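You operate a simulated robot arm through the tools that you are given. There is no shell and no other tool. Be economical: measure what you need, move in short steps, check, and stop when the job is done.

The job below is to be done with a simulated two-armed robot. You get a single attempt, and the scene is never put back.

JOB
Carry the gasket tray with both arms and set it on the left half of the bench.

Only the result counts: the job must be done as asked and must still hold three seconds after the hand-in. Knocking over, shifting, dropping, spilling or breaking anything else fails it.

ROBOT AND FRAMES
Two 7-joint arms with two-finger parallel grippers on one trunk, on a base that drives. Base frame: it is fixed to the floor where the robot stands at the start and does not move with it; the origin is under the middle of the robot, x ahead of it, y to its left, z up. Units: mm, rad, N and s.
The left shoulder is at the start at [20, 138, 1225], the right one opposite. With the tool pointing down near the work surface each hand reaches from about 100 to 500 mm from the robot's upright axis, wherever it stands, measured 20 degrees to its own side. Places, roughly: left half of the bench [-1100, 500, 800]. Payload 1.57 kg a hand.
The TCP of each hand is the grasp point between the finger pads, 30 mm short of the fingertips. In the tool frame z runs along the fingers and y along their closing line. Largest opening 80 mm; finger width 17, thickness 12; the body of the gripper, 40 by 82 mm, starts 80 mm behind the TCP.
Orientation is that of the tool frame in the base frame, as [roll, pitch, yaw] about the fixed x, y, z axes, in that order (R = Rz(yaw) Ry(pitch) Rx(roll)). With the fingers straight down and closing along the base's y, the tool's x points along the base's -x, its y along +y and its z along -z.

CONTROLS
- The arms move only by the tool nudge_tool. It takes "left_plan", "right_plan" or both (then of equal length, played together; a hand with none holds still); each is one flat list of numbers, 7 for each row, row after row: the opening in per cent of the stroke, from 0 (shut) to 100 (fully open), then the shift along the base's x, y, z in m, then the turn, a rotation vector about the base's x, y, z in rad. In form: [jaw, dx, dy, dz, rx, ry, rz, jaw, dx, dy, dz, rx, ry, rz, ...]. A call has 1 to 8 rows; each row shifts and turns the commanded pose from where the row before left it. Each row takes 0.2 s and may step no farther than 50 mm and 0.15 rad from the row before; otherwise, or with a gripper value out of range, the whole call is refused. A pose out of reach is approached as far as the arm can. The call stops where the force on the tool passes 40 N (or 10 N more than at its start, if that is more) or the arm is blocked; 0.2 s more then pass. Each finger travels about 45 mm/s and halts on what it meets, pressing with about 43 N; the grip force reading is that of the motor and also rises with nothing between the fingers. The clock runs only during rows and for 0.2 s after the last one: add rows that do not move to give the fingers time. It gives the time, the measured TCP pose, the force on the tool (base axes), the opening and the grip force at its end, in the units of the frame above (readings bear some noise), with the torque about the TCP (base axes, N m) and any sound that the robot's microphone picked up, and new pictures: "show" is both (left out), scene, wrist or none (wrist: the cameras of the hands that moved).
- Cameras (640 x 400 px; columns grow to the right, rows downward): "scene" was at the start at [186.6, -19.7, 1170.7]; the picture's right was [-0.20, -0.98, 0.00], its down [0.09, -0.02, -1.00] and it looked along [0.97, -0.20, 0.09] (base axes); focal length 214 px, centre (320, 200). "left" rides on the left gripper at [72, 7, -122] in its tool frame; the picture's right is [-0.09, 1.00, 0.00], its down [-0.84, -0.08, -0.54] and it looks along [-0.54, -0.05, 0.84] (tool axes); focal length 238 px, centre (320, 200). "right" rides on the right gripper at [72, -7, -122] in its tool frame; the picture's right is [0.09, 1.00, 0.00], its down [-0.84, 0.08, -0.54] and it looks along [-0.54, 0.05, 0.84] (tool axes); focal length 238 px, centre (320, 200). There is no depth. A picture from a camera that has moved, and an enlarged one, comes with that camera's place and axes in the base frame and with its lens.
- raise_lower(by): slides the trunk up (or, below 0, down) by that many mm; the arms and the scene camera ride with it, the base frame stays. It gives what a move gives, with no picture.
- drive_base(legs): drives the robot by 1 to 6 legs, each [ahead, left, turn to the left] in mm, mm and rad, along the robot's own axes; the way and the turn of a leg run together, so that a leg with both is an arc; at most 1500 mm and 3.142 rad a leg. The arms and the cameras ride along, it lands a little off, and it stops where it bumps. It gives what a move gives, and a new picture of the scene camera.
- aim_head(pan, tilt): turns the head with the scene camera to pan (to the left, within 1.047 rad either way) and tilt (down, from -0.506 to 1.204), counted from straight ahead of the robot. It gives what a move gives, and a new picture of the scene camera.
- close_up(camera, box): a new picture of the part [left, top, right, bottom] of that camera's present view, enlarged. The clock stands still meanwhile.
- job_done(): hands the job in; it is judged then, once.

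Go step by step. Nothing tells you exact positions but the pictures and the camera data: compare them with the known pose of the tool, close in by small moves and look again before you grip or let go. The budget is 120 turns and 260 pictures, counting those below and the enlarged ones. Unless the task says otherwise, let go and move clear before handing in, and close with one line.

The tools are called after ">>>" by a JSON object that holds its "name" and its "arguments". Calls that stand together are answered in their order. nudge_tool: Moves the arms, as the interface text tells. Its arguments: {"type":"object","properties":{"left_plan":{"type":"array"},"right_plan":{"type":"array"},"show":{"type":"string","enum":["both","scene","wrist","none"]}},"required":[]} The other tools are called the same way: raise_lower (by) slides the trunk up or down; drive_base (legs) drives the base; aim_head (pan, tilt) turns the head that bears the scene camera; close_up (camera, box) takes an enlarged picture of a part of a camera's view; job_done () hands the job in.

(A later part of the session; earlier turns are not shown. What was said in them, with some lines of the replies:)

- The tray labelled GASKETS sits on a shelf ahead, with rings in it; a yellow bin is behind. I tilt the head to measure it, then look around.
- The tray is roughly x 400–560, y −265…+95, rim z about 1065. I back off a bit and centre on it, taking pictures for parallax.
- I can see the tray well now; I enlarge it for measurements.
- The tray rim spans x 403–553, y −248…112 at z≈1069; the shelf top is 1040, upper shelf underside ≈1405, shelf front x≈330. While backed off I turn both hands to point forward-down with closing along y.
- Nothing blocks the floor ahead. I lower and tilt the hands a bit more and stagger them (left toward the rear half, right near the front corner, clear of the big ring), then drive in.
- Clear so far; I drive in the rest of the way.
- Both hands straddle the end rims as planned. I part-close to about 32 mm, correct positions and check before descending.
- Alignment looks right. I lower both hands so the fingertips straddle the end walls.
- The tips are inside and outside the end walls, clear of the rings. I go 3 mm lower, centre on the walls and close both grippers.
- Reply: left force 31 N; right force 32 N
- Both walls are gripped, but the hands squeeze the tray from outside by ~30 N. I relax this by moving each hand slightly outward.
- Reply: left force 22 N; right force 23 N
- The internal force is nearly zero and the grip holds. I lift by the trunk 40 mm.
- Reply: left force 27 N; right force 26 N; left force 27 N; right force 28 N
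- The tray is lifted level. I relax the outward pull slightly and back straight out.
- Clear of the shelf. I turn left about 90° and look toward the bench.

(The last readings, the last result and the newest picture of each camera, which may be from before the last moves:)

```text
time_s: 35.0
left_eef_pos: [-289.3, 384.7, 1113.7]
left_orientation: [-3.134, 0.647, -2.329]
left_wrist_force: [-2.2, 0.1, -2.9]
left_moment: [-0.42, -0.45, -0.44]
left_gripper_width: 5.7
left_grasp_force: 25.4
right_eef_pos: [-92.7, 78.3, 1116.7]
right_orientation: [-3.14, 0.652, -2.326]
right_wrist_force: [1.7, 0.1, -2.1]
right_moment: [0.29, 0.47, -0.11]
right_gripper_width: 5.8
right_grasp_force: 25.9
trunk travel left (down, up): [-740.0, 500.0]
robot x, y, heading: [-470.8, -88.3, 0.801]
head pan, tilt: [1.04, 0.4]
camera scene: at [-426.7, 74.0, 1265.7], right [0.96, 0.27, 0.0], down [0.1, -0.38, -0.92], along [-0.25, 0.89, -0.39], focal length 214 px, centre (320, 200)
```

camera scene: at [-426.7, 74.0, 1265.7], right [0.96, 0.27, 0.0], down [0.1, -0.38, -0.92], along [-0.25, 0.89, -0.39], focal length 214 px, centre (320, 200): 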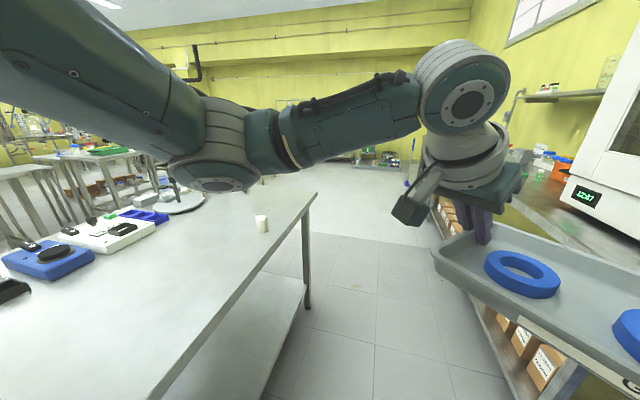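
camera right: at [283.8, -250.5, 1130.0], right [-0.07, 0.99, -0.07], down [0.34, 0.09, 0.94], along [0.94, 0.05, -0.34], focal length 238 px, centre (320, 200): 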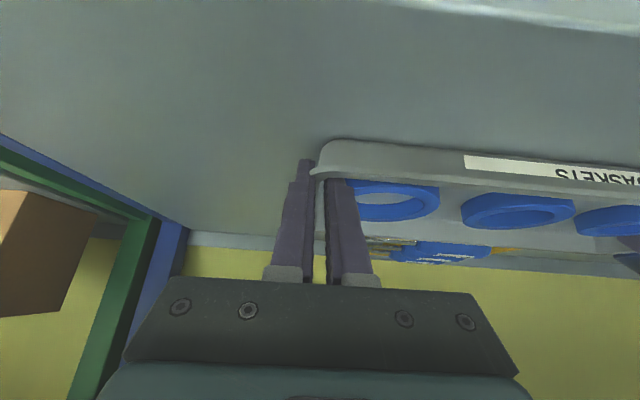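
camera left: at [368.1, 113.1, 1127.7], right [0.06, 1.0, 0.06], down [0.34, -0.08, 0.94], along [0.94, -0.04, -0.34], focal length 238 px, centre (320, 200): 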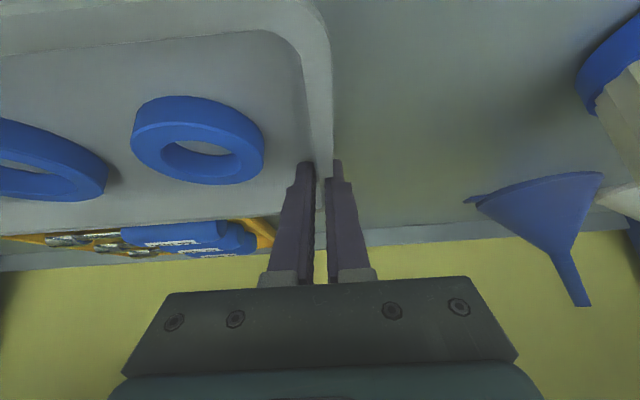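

The bench front edge is at x≈−760, top around z 810; its near strip at y 250–700 is free (cup near [−880,780], instruments beyond x<−1250). I turn to face +y, drive along, then turn to face the bench.

>>> {"name": "drive_base", "arguments": {"legs": [[0, 0, 0.775]]}}

>>> {"name": "drive_base", "arguments": {"legs": [[590, 0, 0]]}}

```text
time_s: 37.4
left_eef_pos: [-676.6, 376.3, 1113.2]
left_orientation: [-3.135, 0.648, -1.538]
left_wrist_force: [-1.1, -1.3, -1.8]
left_moment: [0.19, -0.6, -0.46]
left_gripper_width: 5.4
left_grasp_force: 26.0
right_eef_pos: [-322.1, 299.6, 1115.7]
right_orientation: [-3.139, 0.652, -1.536]
right_wrist_force: [1.6, 1.8, -3.1]
right_moment: [-0.32, 0.5, -0.2]
right_gripper_width: 5.7
right_grasp_force: 25.9
trunk travel left (down, up): [-740.0, 500.0]
robot x, y, heading: [-471.0, -81.5, 1.593]
head pan, tilt: [1.04, 0.4]
camera scene: at [-554.3, 57.7, 1265.7], right [0.49, 0.87, 0.0], down [0.34, -0.19, -0.92], along [-0.81, 0.45, -0.39], focal length 214 px, centre (320, 200)
```

scene: 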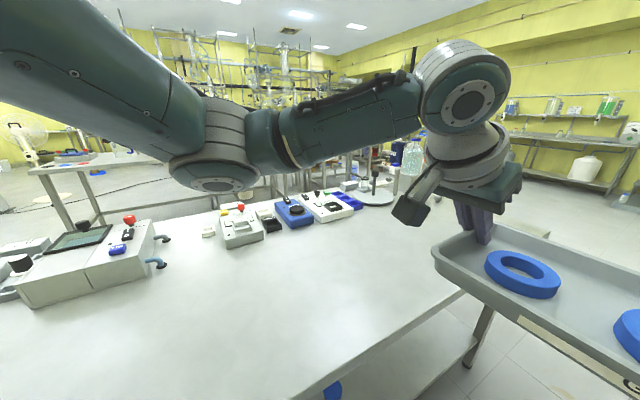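

```text
time_s: 40.8
left_eef_pos: [-692.7, 963.4, 1113.1]
left_orientation: [-3.136, 0.646, -1.536]
left_wrist_force: [-2.7, -0.9, -2.7]
left_moment: [0.04, -0.62, -0.47]
left_gripper_width: 5.6
left_grasp_force: 25.3
right_eef_pos: [-335.8, 887.0, 1115.9]
right_orientation: [-3.139, 0.652, -1.533]
right_wrist_force: [1.8, 1.6, -2.4]
right_moment: [-0.13, 0.57, -0.15]
right_gripper_width: 5.6
right_grasp_force: 25.4
trunk travel left (down, up): [-740.0, 500.0]
robot x, y, heading: [-488.4, 501.0, 1.6]
head pan, tilt: [1.04, 0.4]
camera scene: at [-568.9, 645.4, 1265.7], right [0.48, 0.88, 0.0], down [0.34, -0.19, -0.92], along [-0.81, 0.45, -0.39], focal length 214 px, centre (320, 200)
```

scene: 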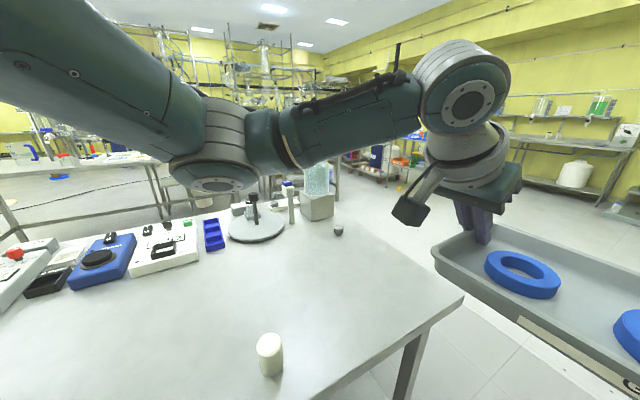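

The bench near the cup is clear. I step 70 mm away from the bench, then turn to face it.

>>> {"name": "drive_base", "arguments": {"legs": [[0, -70, 0], [0, 0, 0.8]]}}

>>> {"name": "drive_base", "arguments": {"legs": [[0, 0, 0.74]]}}

>>> {"name": "aim_head", "arguments": {"pan": 0, "tilt": 0.7}}

```text
time_s: 43.9
left_eef_pos: [-892.2, 671.9, 1113.4]
left_orientation: [-3.134, 0.647, -0.724]
left_wrist_force: [0.4, -2.2, -1.9]
left_moment: [0.6, -0.26, -0.44]
left_gripper_width: 5.8
left_grasp_force: 25.5
right_eef_pos: [-591.4, 877.9, 1115.3]
right_orientation: [-3.138, 0.651, -0.719]
right_wrist_force: [0.2, 1.7, -2.8]
right_moment: [-0.57, 0.11, -0.22]
right_gripper_width: 5.7
right_grasp_force: 25.8
trunk travel left (down, up): [-740.0, 500.0]
robot x, y, heading: [-417.2, 503.1, 2.404]
head pan, tilt: [1.04, 0.4]
camera scene: at [-577.1, 541.6, 1265.7], right [-0.3, 0.95, 0.0], down [0.37, 0.12, -0.92], along [-0.88, -0.28, -0.39], focal length 214 px, centre (320, 200)
```

scene: 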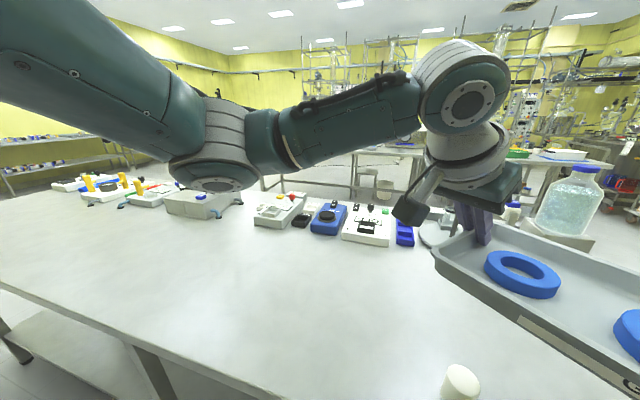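

```text
time_s: 46.3
left_eef_pos: [-881.4, 309.0, 1113.8]
left_orientation: [-3.135, 0.647, 0.013]
left_wrist_force: [2.2, -2.3, -1.7]
left_moment: [0.61, 0.21, -0.41]
left_gripper_width: 5.6
left_grasp_force: 25.5
right_eef_pos: [-796.5, 663.3, 1116.2]
right_orientation: [-3.139, 0.651, 0.016]
right_wrist_force: [-1.0, 1.5, -1.9]
right_moment: [-0.54, -0.3, -0.23]
right_gripper_width: 5.5
right_grasp_force: 25.5
trunk travel left (down, up): [-740.0, 500.0]
robot x, y, heading: [-416.5, 503.0, -3.137]
head pan, tilt: [1.04, 0.4]
camera scene: at [-561.1, 422.5, 1265.7], right [-0.86, 0.5, 0.0], down [0.2, 0.34, -0.92], along [-0.46, -0.8, -0.39], focal length 214 px, centre (320, 200)
```

scene: 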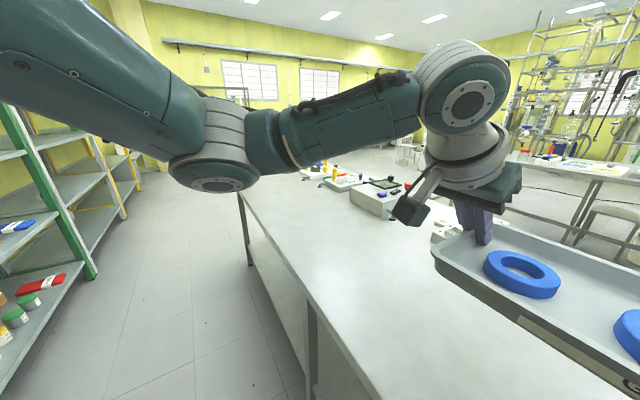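

```text
time_s: 47.6
left_eef_pos: [-881.1, 308.5, 1114.0]
left_orientation: [-3.133, 0.646, 0.014]
left_wrist_force: [1.5, -2.1, -1.0]
left_moment: [0.57, 0.01, -0.45]
left_gripper_width: 5.7
left_grasp_force: 25.5
right_eef_pos: [-797.9, 663.8, 1115.8]
right_orientation: [-3.138, 0.65, 0.016]
right_wrist_force: [-1.2, 2.5, -1.4]
right_moment: [-0.54, -0.16, -0.2]
right_gripper_width: 5.4
right_grasp_force: 25.3
trunk travel left (down, up): [-740.0, 500.0]
robot x, y, heading: [-414.0, 507.5, -3.137]
head pan, tilt: [0.0, 0.7]
camera scene: at [-599.3, 502.2, 1238.8], right [0.0, 1.0, 0.0], down [0.64, 0.0, -0.76], along [-0.76, 0.0, -0.64], focal length 214 px, centre (320, 200)
```

scene: 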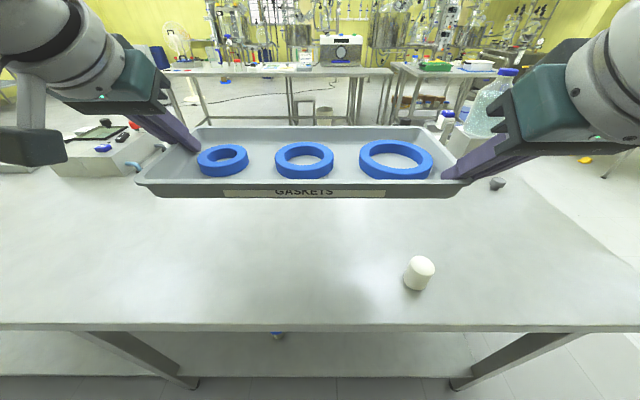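

The tray hovers over the bench; the cup is at about [−825, 702], just right of it. I shift 30 mm left and 45 mm ahead, then lower the trunk partway.

>>> {"name": "drive_base", "arguments": {"legs": [[45, 30, 0]]}}

>>> {"name": "raise_lower", "arguments": {"by": -150}}

>>> {"name": "aim_head", "arguments": {"pan": -0.2, "tilt": 0.8}}

```text
time_s: 48.5
left_eef_pos: [-924.9, 278.8, 1114.3]
left_orientation: [-3.135, 0.646, 0.013]
left_wrist_force: [1.4, -2.2, -1.8]
left_moment: [0.59, 0.11, -0.46]
left_gripper_width: 5.8
left_grasp_force: 25.9
right_eef_pos: [-841.3, 633.5, 1114.9]
right_orientation: [-3.139, 0.649, 0.018]
right_wrist_force: [-1.3, 1.8, -2.8]
right_moment: [-0.61, -0.19, -0.15]
right_gripper_width: 6.0
right_grasp_force: 25.8
trunk travel left (down, up): [-740.0, 500.0]
robot x, y, heading: [-462.2, 476.4, -3.139]
head pan, tilt: [0.0, 0.7]
camera scene: at [-643.3, 472.2, 1238.8], right [0.0, 1.0, 0.0], down [0.64, 0.0, -0.76], along [-0.76, 0.0, -0.64], focal length 214 px, centre (320, 200)
```

scene: 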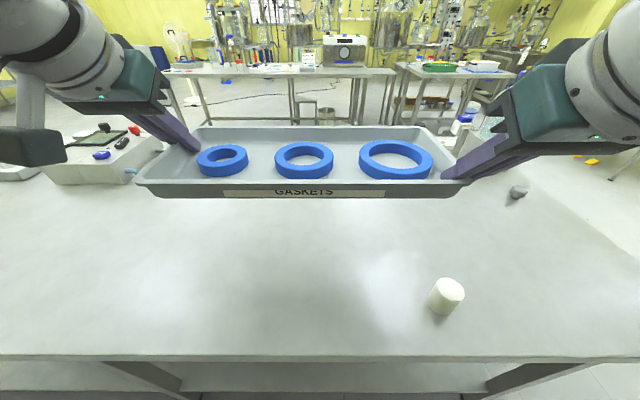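

```text
time_s: 50.2
left_eef_pos: [-924.7, 276.9, 963.6]
left_orientation: [-3.135, 0.646, 0.013]
left_wrist_force: [0.3, -2.5, -2.5]
left_moment: [0.59, -0.03, -0.49]
left_gripper_width: 5.6
left_grasp_force: 26.0
right_eef_pos: [-841.1, 633.7, 965.3]
right_orientation: [-3.141, 0.65, 0.014]
right_wrist_force: [-0.4, 2.0, -2.9]
right_moment: [-0.58, -0.1, -0.14]
right_gripper_width: 5.8
right_grasp_force: 25.5
trunk travel left (down, up): [-590.0, 650.0]
robot x, y, heading: [-461.1, 474.8, -3.138]
head pan, tilt: [0.0, 0.7]
```

```text
time_s: 51.0
left_eef_pos: [-924.7, 278.6, 963.0]
left_orientation: [-3.132, 0.646, 0.014]
left_wrist_force: [1.5, -2.3, -2.8]
left_moment: [0.59, 0.07, -0.45]
left_gripper_width: 6.0
left_grasp_force: 25.7
right_eef_pos: [-840.7, 632.8, 965.0]
right_orientation: [-3.14, 0.65, 0.017]
right_wrist_force: [-1.7, 1.6, -2.0]
right_moment: [-0.59, -0.1, -0.14]
right_gripper_width: 5.6
right_grasp_force: 26.1
trunk travel left (down, up): [-590.0, 650.0]
robot x, y, heading: [-458.6, 471.5, -3.135]
head pan, tilt: [-0.201, 0.799]
camera scene: at [-637.4, 488.2, 1080.6], right [0.2, 0.98, 0.0], down [0.7, -0.14, -0.7], along [-0.68, 0.14, -0.72], focal length 214 px, centre (320, 200)
```

scene: 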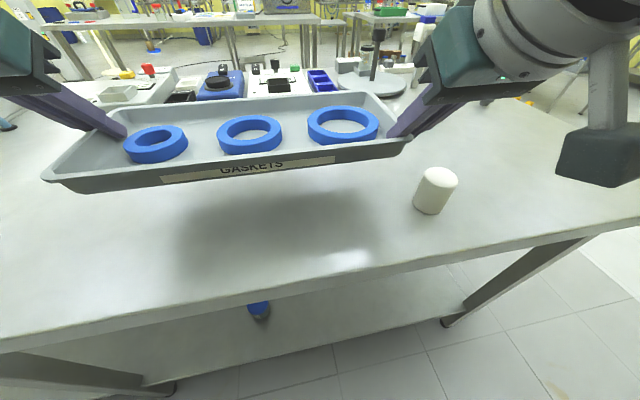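

Clear of the cup by ~40 mm. The tray bottom is near z≈928; I lower 65 mm and look again.

>>> {"name": "raise_lower", "arguments": {"by": -65}}

>>> {"name": "aim_head", "arguments": {"pan": 0, "tilt": 0.8}}

```text
time_s: 52.0
left_eef_pos: [-924.3, 278.1, 899.1]
left_orientation: [-3.134, 0.647, 0.011]
left_wrist_force: [1.1, -1.9, -2.7]
left_moment: [0.57, 0.08, -0.45]
left_gripper_width: 5.6
left_grasp_force: 25.2
right_eef_pos: [-841.4, 632.5, 899.8]
right_orientation: [-3.139, 0.65, 0.016]
right_wrist_force: [-1.9, 1.6, -1.9]
right_moment: [-0.58, -0.14, -0.16]
right_gripper_width: 5.6
right_grasp_force: 25.5
trunk travel left (down, up): [-525.0, 715.0]
robot x, y, heading: [-460.8, 474.2, -3.144]
head pan, tilt: [-0.201, 0.799]
```

```text
time_s: 52.8
left_eef_pos: [-925.5, 279.7, 898.8]
left_orientation: [-3.135, 0.646, 0.012]
left_wrist_force: [1.4, -1.2, -2.9]
left_moment: [0.61, 0.04, -0.44]
left_gripper_width: 5.6
left_grasp_force: 25.9
right_eef_pos: [-841.0, 633.2, 901.3]
right_orientation: [-3.141, 0.65, 0.018]
right_wrist_force: [-1.5, 0.8, -2.4]
right_moment: [-0.55, -0.09, -0.14]
right_gripper_width: 5.6
right_grasp_force: 25.9
trunk travel left (down, up): [-525.0, 715.0]
robot x, y, heading: [-457.6, 479.0, -3.141]
head pan, tilt: [0.0, 0.799]
camera scene: at [-638.9, 472.2, 1015.6], right [0.0, 1.0, 0.0], down [0.72, 0.0, -0.7], along [-0.7, 0.0, -0.72], focal length 214 px, centre (320, 200)
```

scene: 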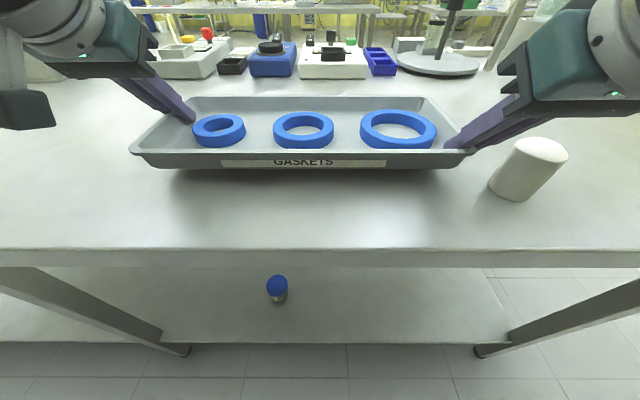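

Re-measured over three views, the bench top is at z≈850 and the cup at about [−803, 681], so I move the tray 20 mm farther from the cup with both arms together before the final lowering.

>>> {"name": "nudge_tool", "arguments": {"left_plan": [0, 0, -0.005, 0, 0, 0, 0, 0, 0, -0.005, 0, 0, 0, 0, 0, 0, -0.005, 0, 0, 0, 0, 0, 0, -0.005, 0, 0, 0, 0], "right_plan": [0, 0, -0.005, 0, 0, 0, 0, 0, 0, -0.005, 0, 0, 0, 0, 0, 0, -0.005, 0, 0, 0, 0, 0, 0, -0.005, 0, 0, 0, 0], "show": "none"}}

>>> {"name": "nudge_tool", "arguments": {"left_plan": [0, 0, 0, -0.003, 0, 0, 0, 0, 0, 0, -0.003, 0, 0, 0, 0, 0, 0, -0.002, 0, 0, 0], "right_plan": [0, 0, 0, -0.003, 0, 0, 0, 0, 0, 0, -0.003, 0, 0, 0, 0, 0, 0, -0.003, 0, 0, 0]}}

```text
time_s: 53.8
left_eef_pos: [-925.9, 258.5, 897.3]
left_orientation: [-3.134, 0.645, 0.015]
left_wrist_force: [1.6, -0.7, -1.9]
left_moment: [0.61, 0.11, -0.46]
left_gripper_width: 5.7
left_grasp_force: 25.9
right_eef_pos: [-840.4, 613.0, 900.2]
right_orientation: [-3.138, 0.65, 0.015]
right_wrist_force: [-2.7, 1.1, -1.4]
right_moment: [-0.68, -0.14, -0.08]
right_gripper_width: 5.7
right_grasp_force: 26.0
trunk travel left (down, up): [-525.0, 715.0]
robot x, y, heading: [-460.3, 473.4, -3.14]
head pan, tilt: [0.0, 0.799]
```

```text
time_s: 54.5
left_eef_pos: [-925.2, 257.5, 890.5]
left_orientation: [-3.134, 0.646, 0.014]
left_wrist_force: [0.7, -1.8, -2.4]
left_moment: [0.59, -0.1, -0.24]
left_gripper_width: 5.6
left_grasp_force: 25.4
right_eef_pos: [-841.3, 612.2, 890.5]
right_orientation: [-3.139, 0.647, 0.018]
right_wrist_force: [0.1, 1.6, -1.8]
right_moment: [-0.6, 0.02, -0.19]
right_gripper_width: 5.5
right_grasp_force: 26.1
trunk travel left (down, up): [-525.0, 715.0]
robot x, y, heading: [-461.5, 474.4, -3.139]
head pan, tilt: [0.0, 0.799]
camera scene: at [-638.9, 472.2, 1015.6], right [0.0, 1.0, 0.0], down [0.72, 0.0, -0.7], along [-0.7, 0.0, -0.72], focal length 214 px, centre (320, 200)
camera right: at [-710.1, 622.2, 945.1], right [0.09, -0.99, -0.06], down [-0.34, -0.08, 0.94], along [-0.94, -0.06, -0.34], focal length 238 px, centre (320, 200)
camera left: at [-795.6, 252.9, 943.9], right [-0.06, -1.0, 0.05], down [-0.34, 0.07, 0.94], along [-0.94, 0.04, -0.35], focal length 238 px, centre (320, 200)
```

scene: 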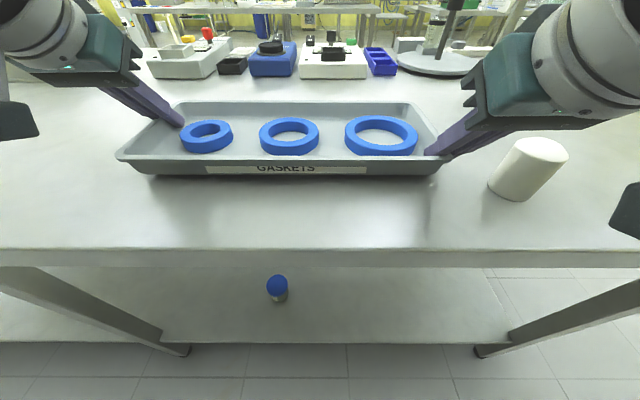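
right: 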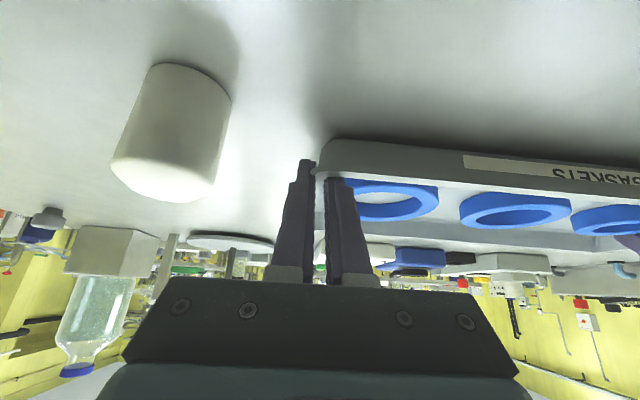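
left: 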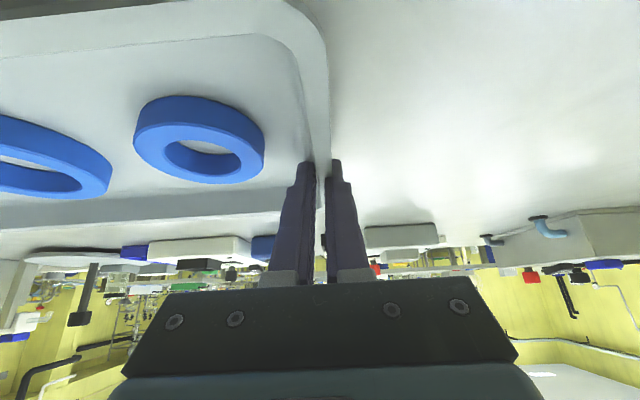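

Tray bottom is around 855. I lower in small steps watching the vertical force.

>>> {"name": "nudge_tool", "arguments": {"left_plan": [0, 0, 0, -0.002, 0, 0, 0, 0, 0, 0, -0.002, 0, 0, 0, 0, 0, 0, 0, 0, 0, 0], "right_plan": [0, 0, 0, -0.002, 0, 0, 0, 0, 0, 0, -0.002, 0, 0, 0, 0, 0, 0, 0, 0, 0, 0], "show": "none"}}

>>> {"name": "nudge_tool", "arguments": {"left_plan": [0, 0, 0, -0.002, 0, 0, 0, 0, 0, 0, 0, 0, 0, 0], "right_plan": [0, 0, 0, -0.002, 0, 0, 0, 0, 0, 0, 0, 0, 0, 0], "show": "scene"}}

```text
time_s: 55.4
left_eef_pos: [-925.4, 258.6, 888.1]
left_orientation: [-3.135, 0.647, 0.011]
left_wrist_force: [1.0, -3.4, -1.2]
left_moment: [0.58, 0.03, -0.24]
left_gripper_width: 5.5
left_grasp_force: 25.2
right_eef_pos: [-841.4, 612.6, 886.2]
right_orientation: [-3.139, 0.651, 0.017]
right_wrist_force: [0.0, 3.6, -1.3]
right_moment: [-0.54, 0.02, -0.18]
right_gripper_width: 5.9
right_grasp_force: 25.6
trunk travel left (down, up): [-525.0, 715.0]
robot x, y, heading: [-459.9, 473.6, -3.143]
head pan, tilt: [0.0, 0.799]
```

```text
time_s: 56.0
left_eef_pos: [-925.7, 258.4, 886.2]
left_orientation: [-3.137, 0.647, 0.012]
left_wrist_force: [-0.7, -6.4, -1.7]
left_moment: [0.53, 0.67, -0.38]
left_gripper_width: 5.4
left_grasp_force: 25.8
right_eef_pos: [-840.8, 612.3, 887.5]
right_orientation: [-3.138, 0.655, 0.016]
right_wrist_force: [7.4, 5.6, 19.5]
right_moment: [-0.47, -0.41, -0.13]
right_gripper_width: 5.4
right_grasp_force: 25.9
trunk travel left (down, up): [-525.0, 715.0]
robot x, y, heading: [-459.5, 480.1, -3.138]
head pan, tilt: [0.0, 0.799]
camera scene: at [-638.9, 472.4, 1015.9], right [0.0, 1.0, 0.0], down [0.72, 0.0, -0.7], along [-0.7, 0.0, -0.72], focal length 214 px, centre (320, 200)
```

scene: 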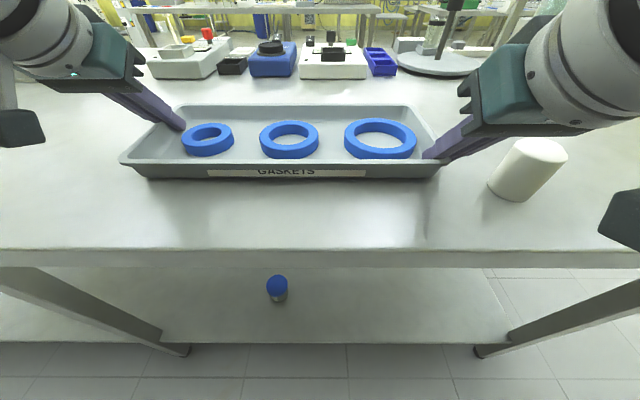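

The right end has touched down; I lower the left end on its own.

>>> {"name": "nudge_tool", "arguments": {"left_plan": [0, 0, 0, -0.001, 0, 0, 0, 0, 0, 0, -0.001, 0, 0, 0, 0, 0, 0, 0, 0, 0, 0], "show": "none"}}

>>> {"name": "close_up", "arguments": {"camera": "scene", "box": [100, 90, 260, 190]}}

>>> {"name": "close_up", "arguments": {"camera": "scene", "box": [320, 90, 480, 190]}}

```text
time_s: 56.8
left_eef_pos: [-926.5, 258.5, 884.6]
left_orientation: [-3.134, 0.648, 0.013]
left_wrist_force: [8.4, -5.0, 14.9]
left_moment: [0.51, -0.6, -0.52]
left_gripper_width: 5.6
left_grasp_force: 25.9
right_eef_pos: [-843.0, 612.8, 886.2]
right_orientation: [-3.141, 0.655, 0.015]
right_wrist_force: [8.0, 5.3, 26.4]
right_moment: [-0.48, 0.28, -0.26]
right_gripper_width: 5.6
right_grasp_force: 25.6
trunk travel left (down, up): [-525.0, 715.0]
robot x, y, heading: [-462.0, 475.2, -3.139]
head pan, tilt: [0.0, 0.799]
```

```text
4.00 times, centred on (180, 140) of scene
camera zoom: at [-639.2, 472.3, 1016.0], right [0.0, 1.0, 0.0], down [0.72, 0.0, -0.7], along [-0.7, 0.0, -0.72], focal length 858 px, centre (880, 440)
```

zoom: 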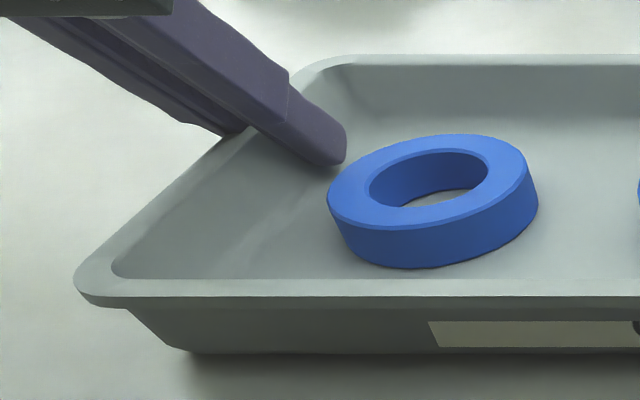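

```text
4.00 times, centred on (400, 140) of scene
camera zoom: at [-639.2, 472.3, 1016.0], right [0.0, 1.0, 0.0], down [0.72, 0.0, -0.7], along [-0.7, 0.0, -0.72], focal length 858 px, centre (0, 440)
```

zoom: 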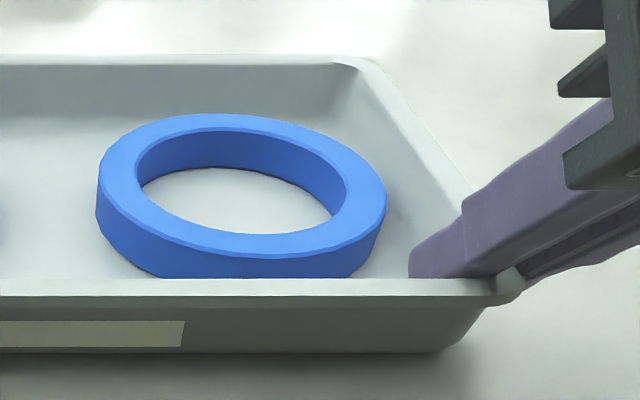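

The tray is resting at both ends. I ease the downward push and open the grippers modestly.

>>> {"name": "nudge_tool", "arguments": {"left_plan": [0, 0, 0, 0.001, 0, 0, 0, 10, 0, 0, 0, 0, 0, 0, 18, 0, 0, 0, 0, 0, 0, 28, 0, 0, 0, 0, 0, 0, 28, 0, 0, 0, 0, 0, 0], "right_plan": [0, 0, 0, 0.0015, 0, 0, 0, 10, 0, 0, 0, 0, 0, 0, 18, 0, 0, 0, 0, 0, 0, 28, 0, 0, 0, 0, 0, 0, 28, 0, 0, 0, 0, 0, 0]}}

```text
time_s: 58.0
left_eef_pos: [-925.1, 258.5, 883.7]
left_orientation: [-3.133, 0.646, 0.012]
left_wrist_force: [-0.2, 0.2, -0.1]
left_moment: [-0.02, 0.01, -0.03]
left_gripper_width: 22.1
left_grasp_force: 0.2
right_eef_pos: [-841.8, 612.1, 886.7]
right_orientation: [-3.14, 0.65, 0.016]
right_wrist_force: [1.0, 0.1, -0.6]
right_moment: [0.02, 0.0, -0.01]
right_gripper_width: 22.3
right_grasp_force: 0.0
trunk travel left (down, up): [-525.0, 715.0]
robot x, y, heading: [-459.6, 474.1, -3.138]
head pan, tilt: [0.0, 0.799]
camera scene: at [-639.3, 472.1, 1015.6], right [0.0, 1.0, 0.0], down [0.72, 0.0, -0.7], along [-0.7, 0.0, -0.72], focal length 214 px, centre (320, 200)
camera right: at [-710.2, 621.9, 940.5], right [0.09, -0.99, -0.06], down [-0.34, -0.08, 0.94], along [-0.94, -0.06, -0.34], focal length 238 px, centre (320, 200)
camera left: at [-795.9, 252.9, 937.1], right [-0.07, -1.0, 0.05], down [-0.34, 0.07, 0.94], along [-0.94, 0.04, -0.35], focal length 238 px, centre (320, 200)
```

scene: 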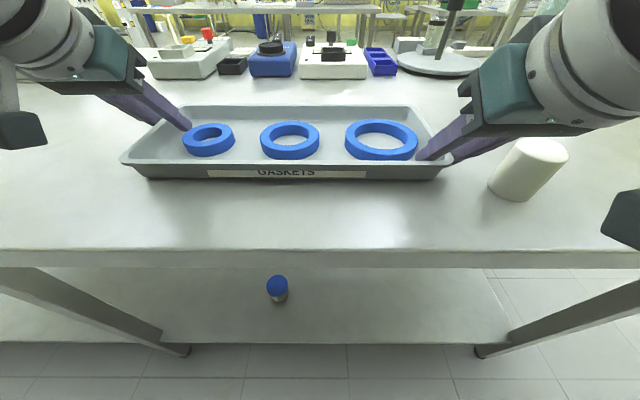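
right: 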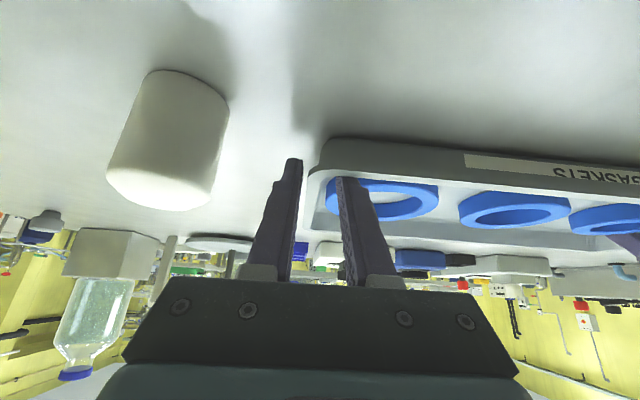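
left: 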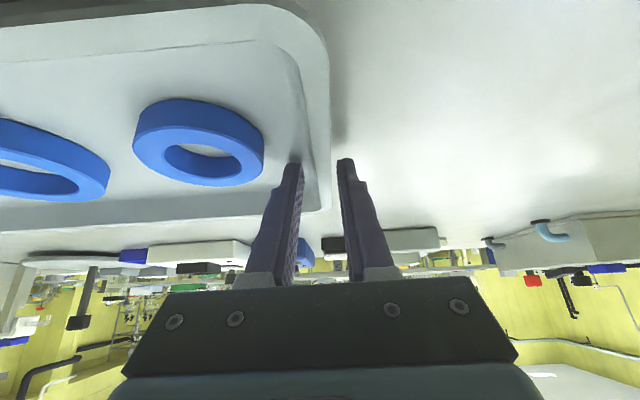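

Released cleanly and the tray is flat on the bench. I lift the hands straight up, then back away.

>>> {"name": "nudge_tool", "arguments": {"left_plan": [28, 0, 0, 0.01, 0, 0, 0, 28, 0, 0, 0.02, 0, 0, 0, 28, 0, 0, 0.03, 0, 0, 0, 28, 0, 0, 0.03, 0, 0, 0, 28, 0, 0, 0.03, 0, 0, 0], "right_plan": [28, 0, 0, 0.01, 0, 0, 0, 28, 0, 0, 0.02, 0, 0, 0, 28, 0, 0, 0.03, 0, 0, 0, 28, 0, 0, 0.03, 0, 0, 0, 28, 0, 0, 0.03, 0, 0, 0], "show": "scene"}}

>>> {"name": "drive_base", "arguments": {"legs": [[-150, 0, 0]]}}

```text
time_s: 59.1
left_eef_pos: [-925.5, 258.0, 1003.8]
left_orientation: [-3.135, 0.649, 0.012]
left_wrist_force: [-0.3, -0.4, -0.3]
left_moment: [0.02, 0.01, 0.03]
left_gripper_width: 22.1
left_grasp_force: 0.1
right_eef_pos: [-842.6, 614.5, 1007.0]
right_orientation: [-3.138, 0.649, 0.018]
right_wrist_force: [-0.3, -0.2, 0.3]
right_moment: [-0.02, 0.0, 0.0]
right_gripper_width: 22.4
right_grasp_force: 0.0
trunk travel left (down, up): [-525.0, 715.0]
robot x, y, heading: [-464.0, 475.0, -3.141]
head pan, tilt: [0.0, 0.799]
camera scene: at [-639.5, 472.2, 1015.6], right [0.0, 1.0, 0.0], down [0.72, 0.0, -0.7], along [-0.7, 0.0, -0.72], focal length 214 px, centre (320, 200)
```

scene: 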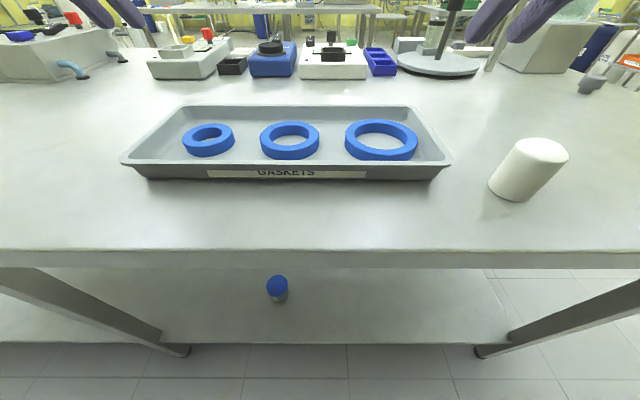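

```text
time_s: 60.5
left_eef_pos: [-776.5, 258.0, 1005.0]
left_orientation: [-3.135, 0.646, 0.011]
left_wrist_force: [0.3, -0.5, -0.2]
left_moment: [0.01, 0.01, -0.02]
left_gripper_width: 22.5
left_grasp_force: 0.0
right_eef_pos: [-693.3, 615.6, 1006.5]
right_orientation: [-3.14, 0.65, 0.017]
right_wrist_force: [-0.4, -0.4, 0.8]
right_moment: [0.02, 0.0, -0.01]
right_gripper_width: 22.4
right_grasp_force: 0.0
trunk travel left (down, up): [-525.0, 715.0]
robot x, y, heading: [-309.4, 473.3, -3.139]
head pan, tilt: [0.0, 0.799]
camera scene: at [-489.8, 472.7, 1015.6], right [0.0, 1.0, 0.0], down [0.72, 0.0, -0.7], along [-0.7, 0.0, -0.72], focal length 214 px, centre (320, 200)
```

scene: 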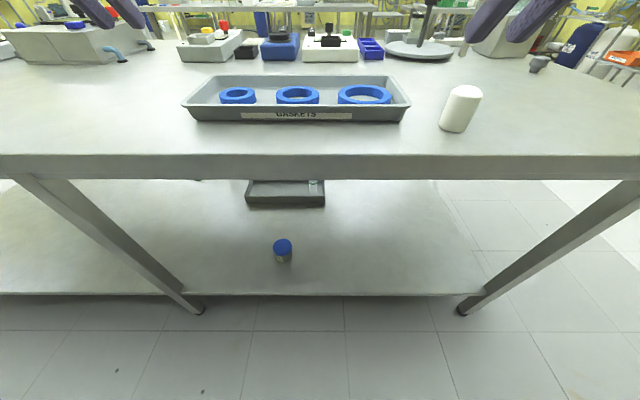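

The tray sits flat with its rings, and the cup is untouched. I verify the bench's extent to confirm the tray is in its left half.

>>> {"name": "aim_head", "arguments": {"pan": 0.9, "tilt": 0.4}}

>>> {"name": "aim_head", "arguments": {"pan": -0.9, "tilt": 0.4}}

```text
time_s: 61.7
left_eef_pos: [-775.5, 258.0, 1005.2]
left_orientation: [-3.133, 0.647, 0.012]
left_wrist_force: [0.5, -0.2, 0.1]
left_moment: [0.01, -0.05, 0.04]
left_gripper_width: 22.6
left_grasp_force: 0.1
right_eef_pos: [-693.5, 615.8, 1007.8]
right_orientation: [-3.141, 0.652, 0.015]
right_wrist_force: [0.6, -0.5, -0.2]
right_moment: [-0.01, 0.03, -0.05]
right_gripper_width: 22.3
right_grasp_force: 0.0
trunk travel left (down, up): [-525.0, 715.0]
robot x, y, heading: [-308.5, 475.8, -3.14]
head pan, tilt: [0.901, 0.4]
camera scene: at [-466.8, 400.3, 1050.7], right [-0.78, 0.62, 0.0], down [0.24, 0.31, -0.92], along [-0.57, -0.72, -0.39], focal length 214 px, centre (320, 200)
```

scene: 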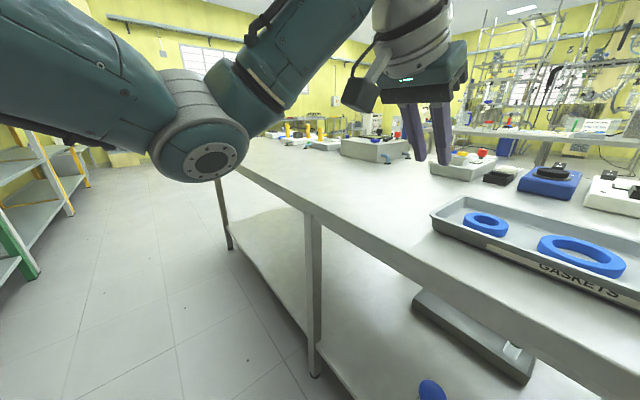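

```text
time_s: 63.5
left_eef_pos: [-775.9, 257.7, 1005.4]
left_orientation: [-3.133, 0.647, 0.012]
left_wrist_force: [-0.2, -1.3, -0.2]
left_moment: [0.05, -0.01, -0.01]
left_gripper_width: 22.3
left_grasp_force: 0.1
right_eef_pos: [-692.3, 616.0, 1007.3]
right_orientation: [-3.14, 0.652, 0.016]
right_wrist_force: [1.0, 0.1, 0.4]
right_moment: [-0.02, 0.02, 0.0]
right_gripper_width: 22.1
right_grasp_force: 0.1
trunk travel left (down, up): [-525.0, 715.0]
robot x, y, heading: [-312.8, 473.2, -3.136]
head pan, tilt: [-0.901, 0.4]
camera scene: at [-467.2, 545.4, 1050.8], right [0.78, 0.62, 0.0], down [0.24, -0.3, -0.92], along [-0.57, 0.72, -0.39], focal length 214 px, centre (320, 200)
```

scene: 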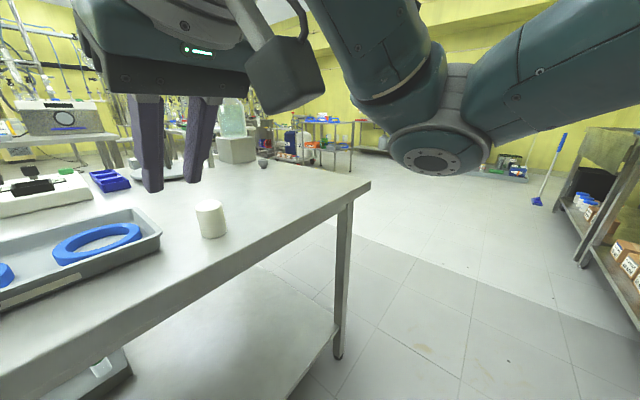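

The bench runs from y≈−1200 to 1140, with its middle leg near y≈−40. The tray at y 255–615 is well inside the left half, and both hands are clear, so I hand in.

>>> {"name": "job_done", "arguments": {}}

```text
The job is handed in.
```

The gasket tray, with its three rings still in it, is flat on the left half of the bench. Both hands are clear, and I saw nothing else moved.
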